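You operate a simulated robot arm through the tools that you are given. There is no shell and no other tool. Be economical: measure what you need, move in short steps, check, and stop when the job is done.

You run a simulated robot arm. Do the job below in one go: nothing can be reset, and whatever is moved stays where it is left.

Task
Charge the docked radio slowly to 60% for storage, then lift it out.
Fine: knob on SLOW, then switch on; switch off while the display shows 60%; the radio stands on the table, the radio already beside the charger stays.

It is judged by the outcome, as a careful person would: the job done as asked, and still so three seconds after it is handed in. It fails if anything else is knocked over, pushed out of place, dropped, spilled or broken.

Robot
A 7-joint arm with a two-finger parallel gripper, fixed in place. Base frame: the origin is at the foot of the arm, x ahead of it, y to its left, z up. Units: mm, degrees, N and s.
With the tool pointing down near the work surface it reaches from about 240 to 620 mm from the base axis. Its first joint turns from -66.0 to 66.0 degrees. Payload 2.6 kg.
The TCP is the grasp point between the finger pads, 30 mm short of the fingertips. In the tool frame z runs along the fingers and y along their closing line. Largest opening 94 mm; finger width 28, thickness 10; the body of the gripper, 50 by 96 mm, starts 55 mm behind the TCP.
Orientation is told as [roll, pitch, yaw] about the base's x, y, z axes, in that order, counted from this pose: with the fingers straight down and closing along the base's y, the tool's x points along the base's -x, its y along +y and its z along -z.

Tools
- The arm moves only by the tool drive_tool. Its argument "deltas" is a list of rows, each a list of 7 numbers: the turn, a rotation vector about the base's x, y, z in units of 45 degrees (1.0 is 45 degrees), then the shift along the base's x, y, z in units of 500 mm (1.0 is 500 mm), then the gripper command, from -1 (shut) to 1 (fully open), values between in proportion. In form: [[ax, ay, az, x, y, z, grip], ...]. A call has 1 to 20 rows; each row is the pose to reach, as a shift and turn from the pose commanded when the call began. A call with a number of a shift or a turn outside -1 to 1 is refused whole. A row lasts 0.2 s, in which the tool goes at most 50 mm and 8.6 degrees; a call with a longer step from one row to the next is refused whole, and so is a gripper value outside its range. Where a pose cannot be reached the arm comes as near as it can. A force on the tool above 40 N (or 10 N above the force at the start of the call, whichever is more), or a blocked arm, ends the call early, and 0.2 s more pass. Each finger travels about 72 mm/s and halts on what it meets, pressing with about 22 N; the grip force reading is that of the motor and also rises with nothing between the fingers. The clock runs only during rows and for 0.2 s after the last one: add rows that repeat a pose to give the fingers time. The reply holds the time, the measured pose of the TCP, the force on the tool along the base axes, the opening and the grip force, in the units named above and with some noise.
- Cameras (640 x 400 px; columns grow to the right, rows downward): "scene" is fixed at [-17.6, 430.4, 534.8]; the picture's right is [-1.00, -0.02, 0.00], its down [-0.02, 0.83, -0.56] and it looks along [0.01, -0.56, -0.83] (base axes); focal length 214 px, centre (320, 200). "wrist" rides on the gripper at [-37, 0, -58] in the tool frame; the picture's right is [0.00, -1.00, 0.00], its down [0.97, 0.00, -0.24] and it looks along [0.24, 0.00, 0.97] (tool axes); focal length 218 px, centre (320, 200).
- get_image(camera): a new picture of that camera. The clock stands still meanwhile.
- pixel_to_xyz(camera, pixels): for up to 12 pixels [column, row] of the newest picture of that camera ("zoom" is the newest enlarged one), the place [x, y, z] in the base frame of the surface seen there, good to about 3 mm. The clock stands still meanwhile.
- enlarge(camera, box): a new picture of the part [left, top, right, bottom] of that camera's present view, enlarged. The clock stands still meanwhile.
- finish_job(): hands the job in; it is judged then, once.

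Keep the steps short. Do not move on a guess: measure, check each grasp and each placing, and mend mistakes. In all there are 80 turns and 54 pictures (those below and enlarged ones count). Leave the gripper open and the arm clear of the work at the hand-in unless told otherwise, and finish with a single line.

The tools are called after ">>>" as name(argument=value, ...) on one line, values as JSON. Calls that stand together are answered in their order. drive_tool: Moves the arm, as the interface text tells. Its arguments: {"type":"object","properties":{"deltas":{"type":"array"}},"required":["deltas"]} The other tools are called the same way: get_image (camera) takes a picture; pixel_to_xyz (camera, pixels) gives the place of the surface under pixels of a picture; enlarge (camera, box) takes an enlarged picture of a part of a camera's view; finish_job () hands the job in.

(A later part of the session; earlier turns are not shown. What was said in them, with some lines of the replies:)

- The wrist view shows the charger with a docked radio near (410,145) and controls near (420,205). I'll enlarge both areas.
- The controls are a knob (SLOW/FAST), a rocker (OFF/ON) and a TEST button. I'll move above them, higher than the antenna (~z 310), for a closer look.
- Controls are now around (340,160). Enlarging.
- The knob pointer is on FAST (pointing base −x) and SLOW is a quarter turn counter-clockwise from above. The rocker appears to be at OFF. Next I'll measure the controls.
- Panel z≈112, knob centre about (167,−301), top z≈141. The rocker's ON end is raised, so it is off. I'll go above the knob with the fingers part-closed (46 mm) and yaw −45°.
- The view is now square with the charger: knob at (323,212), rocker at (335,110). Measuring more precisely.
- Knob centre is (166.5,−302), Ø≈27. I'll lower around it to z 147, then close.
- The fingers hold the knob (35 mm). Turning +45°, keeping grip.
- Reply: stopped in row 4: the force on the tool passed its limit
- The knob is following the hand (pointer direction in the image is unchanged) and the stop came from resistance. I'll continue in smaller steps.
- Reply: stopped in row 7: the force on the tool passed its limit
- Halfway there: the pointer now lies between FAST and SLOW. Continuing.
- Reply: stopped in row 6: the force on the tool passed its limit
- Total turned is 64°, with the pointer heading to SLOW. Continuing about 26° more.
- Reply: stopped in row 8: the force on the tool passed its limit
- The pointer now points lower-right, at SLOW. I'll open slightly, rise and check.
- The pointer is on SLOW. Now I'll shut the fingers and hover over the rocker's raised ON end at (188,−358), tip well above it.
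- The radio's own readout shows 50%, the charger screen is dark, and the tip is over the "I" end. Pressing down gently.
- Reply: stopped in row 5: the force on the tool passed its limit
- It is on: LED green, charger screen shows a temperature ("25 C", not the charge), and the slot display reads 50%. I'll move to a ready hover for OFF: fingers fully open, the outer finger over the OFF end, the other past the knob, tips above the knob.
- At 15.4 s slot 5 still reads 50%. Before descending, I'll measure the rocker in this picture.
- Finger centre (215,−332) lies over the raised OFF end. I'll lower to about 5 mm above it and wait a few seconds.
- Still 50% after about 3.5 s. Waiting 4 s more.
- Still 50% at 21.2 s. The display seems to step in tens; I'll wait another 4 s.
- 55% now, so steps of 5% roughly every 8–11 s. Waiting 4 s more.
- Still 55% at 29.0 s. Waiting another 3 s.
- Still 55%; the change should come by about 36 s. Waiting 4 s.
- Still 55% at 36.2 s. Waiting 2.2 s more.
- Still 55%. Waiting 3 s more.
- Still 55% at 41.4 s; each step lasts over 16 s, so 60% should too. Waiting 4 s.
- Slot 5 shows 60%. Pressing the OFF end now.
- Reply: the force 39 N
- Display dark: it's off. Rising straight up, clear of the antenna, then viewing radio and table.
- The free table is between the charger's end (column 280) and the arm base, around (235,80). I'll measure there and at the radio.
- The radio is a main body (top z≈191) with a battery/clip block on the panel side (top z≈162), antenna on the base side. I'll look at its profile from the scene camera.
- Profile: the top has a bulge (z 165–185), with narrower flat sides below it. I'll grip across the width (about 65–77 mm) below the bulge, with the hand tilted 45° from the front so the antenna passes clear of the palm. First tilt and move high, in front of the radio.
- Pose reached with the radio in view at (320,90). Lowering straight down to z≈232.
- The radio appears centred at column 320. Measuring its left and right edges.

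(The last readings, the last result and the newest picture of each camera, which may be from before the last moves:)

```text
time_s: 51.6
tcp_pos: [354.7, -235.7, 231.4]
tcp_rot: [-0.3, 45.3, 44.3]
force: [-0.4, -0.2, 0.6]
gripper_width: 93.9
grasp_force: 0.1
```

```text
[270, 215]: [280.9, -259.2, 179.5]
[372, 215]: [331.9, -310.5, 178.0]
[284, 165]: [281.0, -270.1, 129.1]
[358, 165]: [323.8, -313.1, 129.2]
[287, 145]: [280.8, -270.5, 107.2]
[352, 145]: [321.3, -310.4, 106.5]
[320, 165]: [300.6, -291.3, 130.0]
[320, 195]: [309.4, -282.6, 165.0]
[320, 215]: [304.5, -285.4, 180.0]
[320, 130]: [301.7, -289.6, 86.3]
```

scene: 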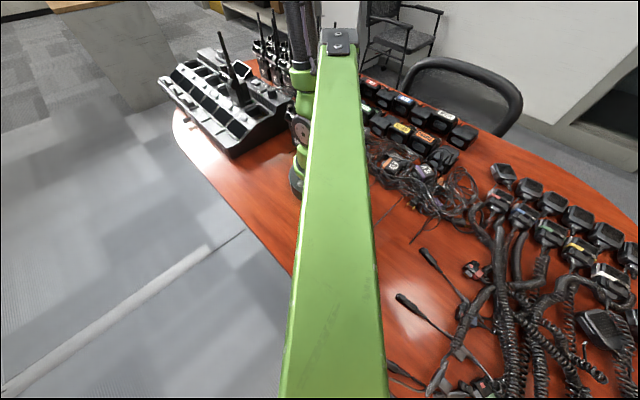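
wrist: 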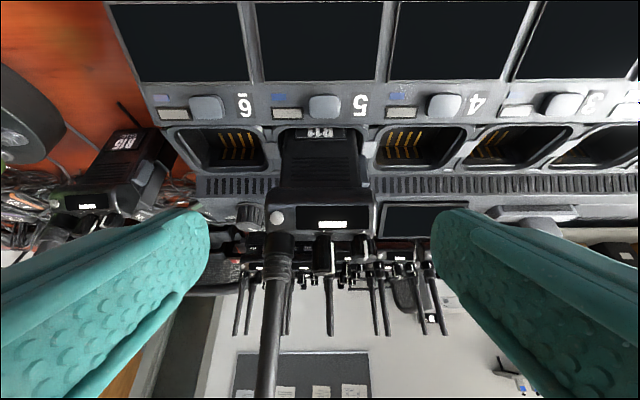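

Radio centre u-line is within 2 mm; waist 62 mm wide. I'll move in along the tilt to TCP (298,−295,138), fingers open.

>>> drive_tool(deltas=[[0, 0, 0.01, -0.02, -0.02, -0.034, 1], [0, 0, 0.012, -0.04, -0.041, -0.067, 1], [0, 0, 0.012, -0.06, -0.061, -0.1, 1], [0, 0, 0.012, -0.08, -0.082, -0.134, 1], [0, 0, 0.012, -0.1, -0.102, -0.167, 1], [0, 0, 0.012, -0.112, -0.1146, -0.188, 1], [0, 0, 0.012, -0.112, -0.1146, -0.188, 1]])

>>> get_image(camera="wrist")

>>> enlarge(camera="scene", box=[190, 30, 310, 130])

```text
time_s: 53.2
tcp_pos: [296.5, -296.1, 137.3]
tcp_rot: [-0.3, 45.3, 44.9]
force: [0.5, -0.7, -0.4]
gripper_width: 93.9
grasp_force: 0.1
```

```text
17 pictures are left
```

wrist: 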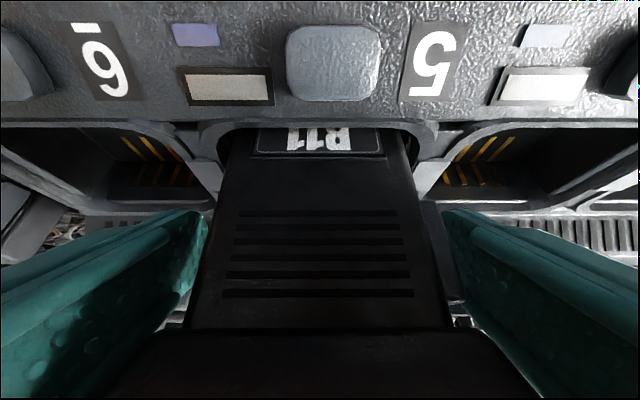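

```text
4.00 times, centred on (250, 80) of scene
```

zoom: 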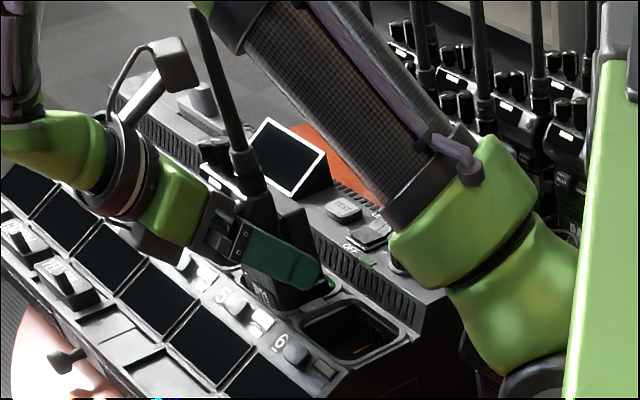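

The fingers straddle the radio evenly. Closing.

>>> drive_tool(deltas=[[0, 0, 0, 0, 0, 0, 0.6], [0, 0, 0, 0, 0, 0, 0.4], [0, 0, 0, 0, 0, 0, 0.1], [0, 0, 0, 0, 0, 0, -0.2], [0, 0, 0, 0, 0, 0, -0.2]])

>>> get_image(camera="wrist")

```text
time_s: 54.4
tcp_pos: [296.9, -294.8, 137.2]
tcp_rot: [-0.3, 45.3, 45.0]
force: [0.1, 0.0, 0.8]
gripper_width: 83.9
grasp_force: 21.6
```

```text
15 pictures are left
```

wrist: 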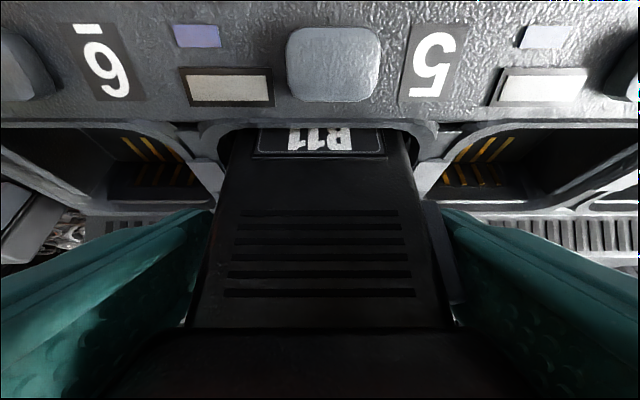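

The fingers stopped at 84 mm on the radio with 22 N. Testing with a small 20 mm vertical lift.

>>> drive_tool(deltas=[[0, 0, 0, 0, 0, 0.008, -0.2], [0, 0, 0, 0, 0, 0.016, -0.2], [0, 0, 0, 0, 0, 0.024, -0.2], [0, 0, 0, 0, 0, 0.032, -0.2], [0, 0, 0, 0, 0, 0.04, -0.2]])

>>> get_image(camera="wrist")

```text
time_s: 55.6
tcp_pos: [297.0, -294.4, 157.4]
tcp_rot: [-0.3, 45.3, 44.9]
force: [0.3, 0.3, -4.1]
gripper_width: 84.3
grasp_force: 21.7
```

```text
14 pictures are left
```

wrist: 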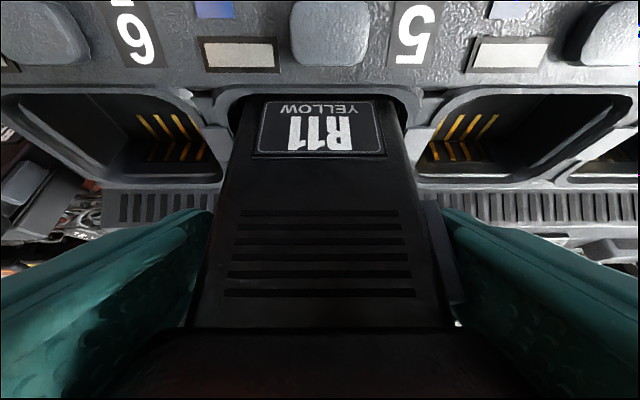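

The radio follows, held firmly (about 4 N). Lifting further to clear the charger (TCP z≈235).

>>> drive_tool(deltas=[[0, 0, 0, 0, 0, 0.025, -0.2], [0, 0, 0, 0, 0, 0.05, -0.2], [0, 0, 0, 0, 0, 0.075, -0.2], [0, 0, 0, 0, 0, 0.1, -0.2], [0, 0, 0, 0, 0, 0.125, -0.2], [0, 0, 0, 0, 0, 0.15, -0.2], [0, 0, 0, 0, 0, 0.16, -0.2]])

>>> get_image(camera="scene")

```text
time_s: 57.2
tcp_pos: [297.7, -294.1, 237.1]
tcp_rot: [-0.3, 45.3, 44.9]
force: [0.3, 0.3, -4.2]
gripper_width: 84.0
grasp_force: 21.6
```

```text
13 pictures are left
```

scene: 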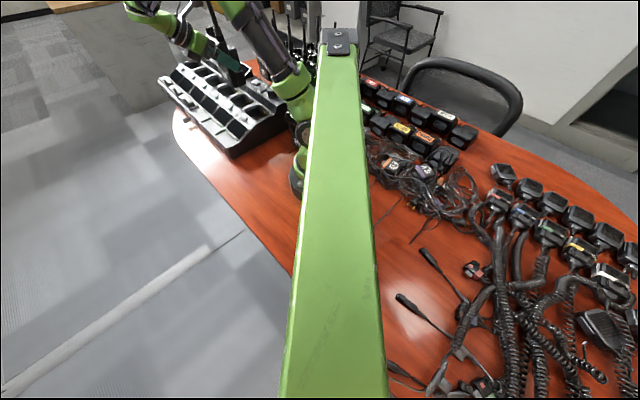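

Clear of the dock. Now carrying it at this height toward the free table at (220,−35), then checking with both cameras.

>>> drive_tool(deltas=[[0, 0, 0, -0.01, 0.035, 0, -0.2], [0, 0, 0, -0.03, 0.095, 0, -0.2], [0, 0, 0, -0.05, 0.16, 0, -0.2], [0, 0, 0, -0.07, 0.225, 0, -0.2], [0, 0, 0, -0.09, 0.29, 0, -0.2], [0, 0, 0, -0.11, 0.355, 0, -0.2], [0, 0, 0, -0.13, 0.42, 0, -0.2], [0, 0, 0, -0.148, 0.48, 0, -0.2], [0, 0, 0, -0.156, 0.518, 0, -0.2], [0, 0, 0, -0.156, 0.518, 0, -0.2]])

>>> get_image(camera="scene")

>>> get_image(camera="wrist")

```text
time_s: 59.4
tcp_pos: [220.2, -36.4, 238.3]
tcp_rot: [-0.4, 45.3, 45.1]
force: [0.4, 0.4, -3.9]
gripper_width: 84.3
grasp_force: 22.4
```

```text
12 pictures are left
```

scene: 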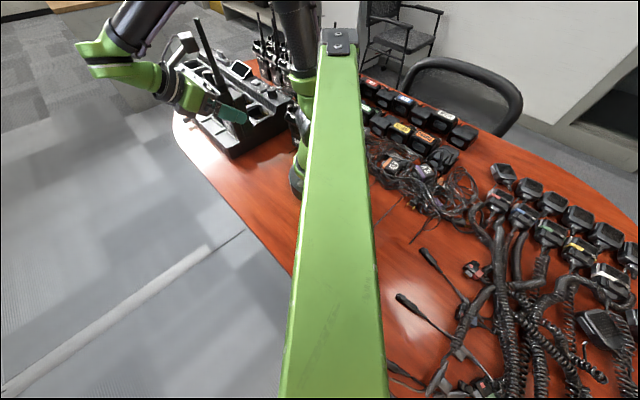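

```text
11 pictures are left
```

wrist: 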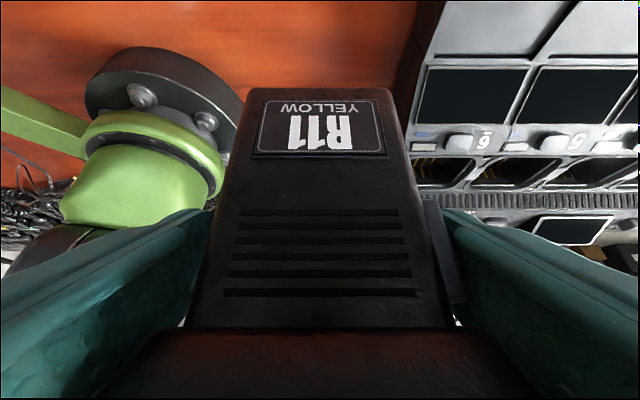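

The radio is held upright over free table. Measuring its bottom edge, table and the base flange edge.

>>> pixel_to_xyz(camera="wrist", pixels=[[262, 93], [310, 93], [380, 93], [310, 80], [310, 40], [240, 110], [200, 70], [405, 40], [420, 30], [280, 60], [340, 20], [300, 180]])

```text
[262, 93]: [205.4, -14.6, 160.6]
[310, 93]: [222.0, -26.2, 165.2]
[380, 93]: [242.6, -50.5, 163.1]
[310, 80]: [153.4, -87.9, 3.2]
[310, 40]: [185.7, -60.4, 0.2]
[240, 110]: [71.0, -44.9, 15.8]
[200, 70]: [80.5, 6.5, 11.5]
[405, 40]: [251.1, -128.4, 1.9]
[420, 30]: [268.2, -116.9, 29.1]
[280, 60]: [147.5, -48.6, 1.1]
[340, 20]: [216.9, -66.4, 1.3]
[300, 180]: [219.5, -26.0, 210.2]
```

Bottom is about 77 mm below the TCP, and the spot is clear all round. Lowering to ~20 mm above the table.

>>> drive_tool(deltas=[[0, 0, 0, 0, 0, -0.03, -0.2], [0, 0, 0, 0, 0, -0.07, -0.2], [0, 0, 0, 0, 0, -0.12, -0.2], [0, 0, 0, 0, 0, -0.17, -0.2], [0, 0, 0, 0, 0, -0.21, -0.2], [0, 0, 0, 0, 0, -0.245, -0.2], [0, 0, 0, 0, 0, -0.27, -0.2], [0, 0, 0, 0, 0, -0.28, -0.2]])

>>> get_image(camera="scene")

```text
time_s: 61.2
tcp_pos: [218.6, -35.4, 97.0]
tcp_rot: [-0.2, 45.3, 45.0]
force: [-0.1, 0.6, -3.8]
gripper_width: 84.2
grasp_force: 22.3
```

```text
10 pictures are left
```

scene: 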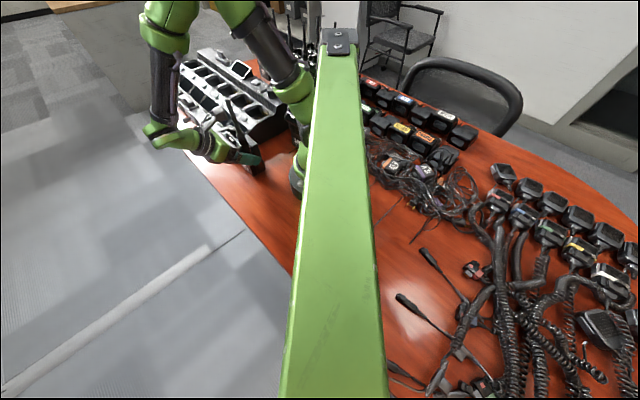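

Nearly down. Final descent in 2 mm steps, watching for contact.

>>> drive_tool(deltas=[[0, 0, 0, 0, 0, -0.008, -0.2], [0, 0, 0, 0, 0, -0.016, -0.2], [0, 0, 0, 0, 0, -0.022, -0.2], [0, 0, 0, 0, 0, -0.026, -0.2], [0, 0, 0, 0, 0, -0.03, -0.2], [0, 0, 0, 0, 0, -0.03, -0.2]])

>>> enlarge(camera="scene", box=[190, 80, 310, 200])

```text
time_s: 62.6
tcp_pos: [220.3, -36.2, 83.7]
tcp_rot: [-0.4, 45.2, 44.8]
force: [-1.1, 0.5, 19.2]
gripper_width: 84.3
grasp_force: 21.6
```

```text
3.33 times, centred on (250, 140) of scene
```

zoom: 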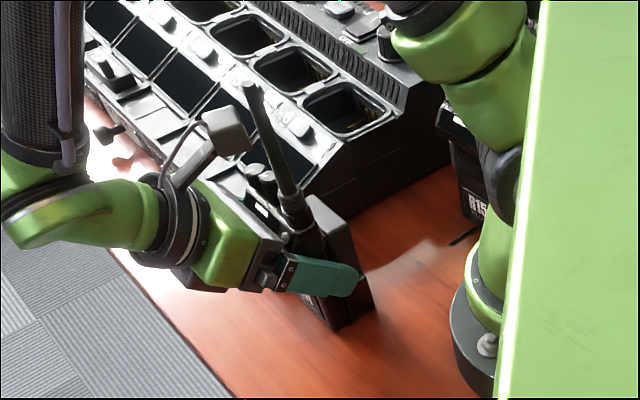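

The radio is on the table (19 N upward). I'll ease off 1 mm and open.

>>> drive_tool(deltas=[[0, 0, 0, 0, 0, 0.002, -0.2], [0, 0, 0, 0, 0, 0.002, 0.78], [0, 0, 0, 0, 0, 0.002, 0.85], [0, 0, 0, 0, 0, 0.002, 1], [0, 0, 0, 0, 0, 0.002, 1], [0, 0, 0, 0, 0, 0.002, 1]])

>>> get_image(camera="wrist")

```text
time_s: 64.0
tcp_pos: [219.6, -35.8, 83.3]
tcp_rot: [-0.3, 45.3, 44.9]
force: [0.3, 0.0, -0.7]
gripper_width: 93.9
grasp_force: 0.1
```

```text
8 pictures are left
```

wrist: 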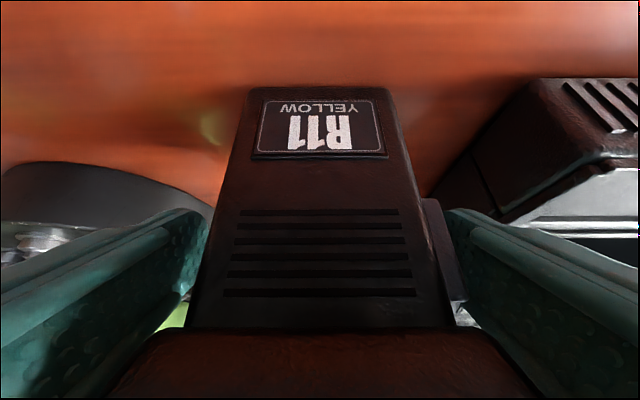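

Released and standing. Backing out along the tool axis.

>>> drive_tool(deltas=[[0, 0, 0, 0.01, 0.01, 0.014, 1], [0, 0, 0, 0.025, 0.025, 0.035, 1], [0, 0, 0, 0.045, 0.045, 0.064, 1], [0, 0, 0, 0.065, 0.065, 0.092, 1], [0, 0, 0, 0.09, 0.09, 0.127, 1], [0, 0, 0, 0.115, 0.115, 0.163, 1], [0, 0, 0, 0.14, 0.14, 0.198, 1], [0, 0, 0, 0.17, 0.17, 0.24, 1], [0, 0, 0, 0.17, 0.17, 0.24, 1]])

>>> get_image(camera="wrist")

>>> enlarge(camera="scene", box=[160, 30, 320, 200])

```text
time_s: 66.0
tcp_pos: [304.2, 48.8, 203.6]
tcp_rot: [-0.3, 45.3, 44.9]
force: [0.4, 0.3, -0.5]
gripper_width: 93.9
grasp_force: 0.0
```

```text
7 pictures are left
```

wrist: 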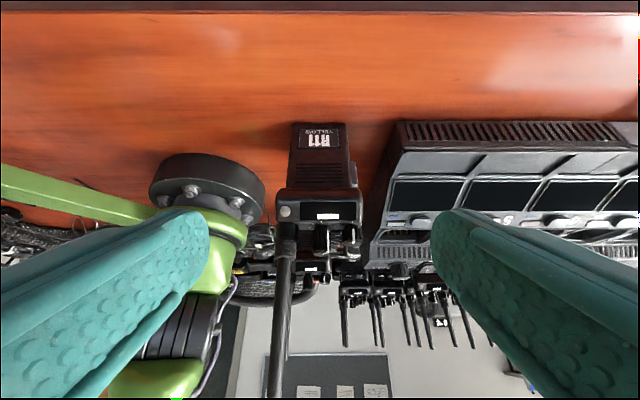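

```text
2.35 times, centred on (240, 115) of scene
```

zoom: 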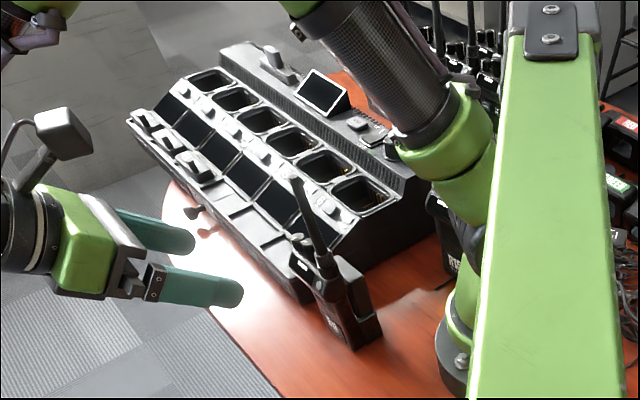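

The radio stands upright on the table, the charger is dark and in place, R15 beside it hasn't moved, and the gripper is open and clear. Handing in.

>>> finish_job()

```text
The job is handed in.
```

The radio was charged on SLOW, switched off at 60%, and now stands upright on the table; the radio beside the charger was not touched.
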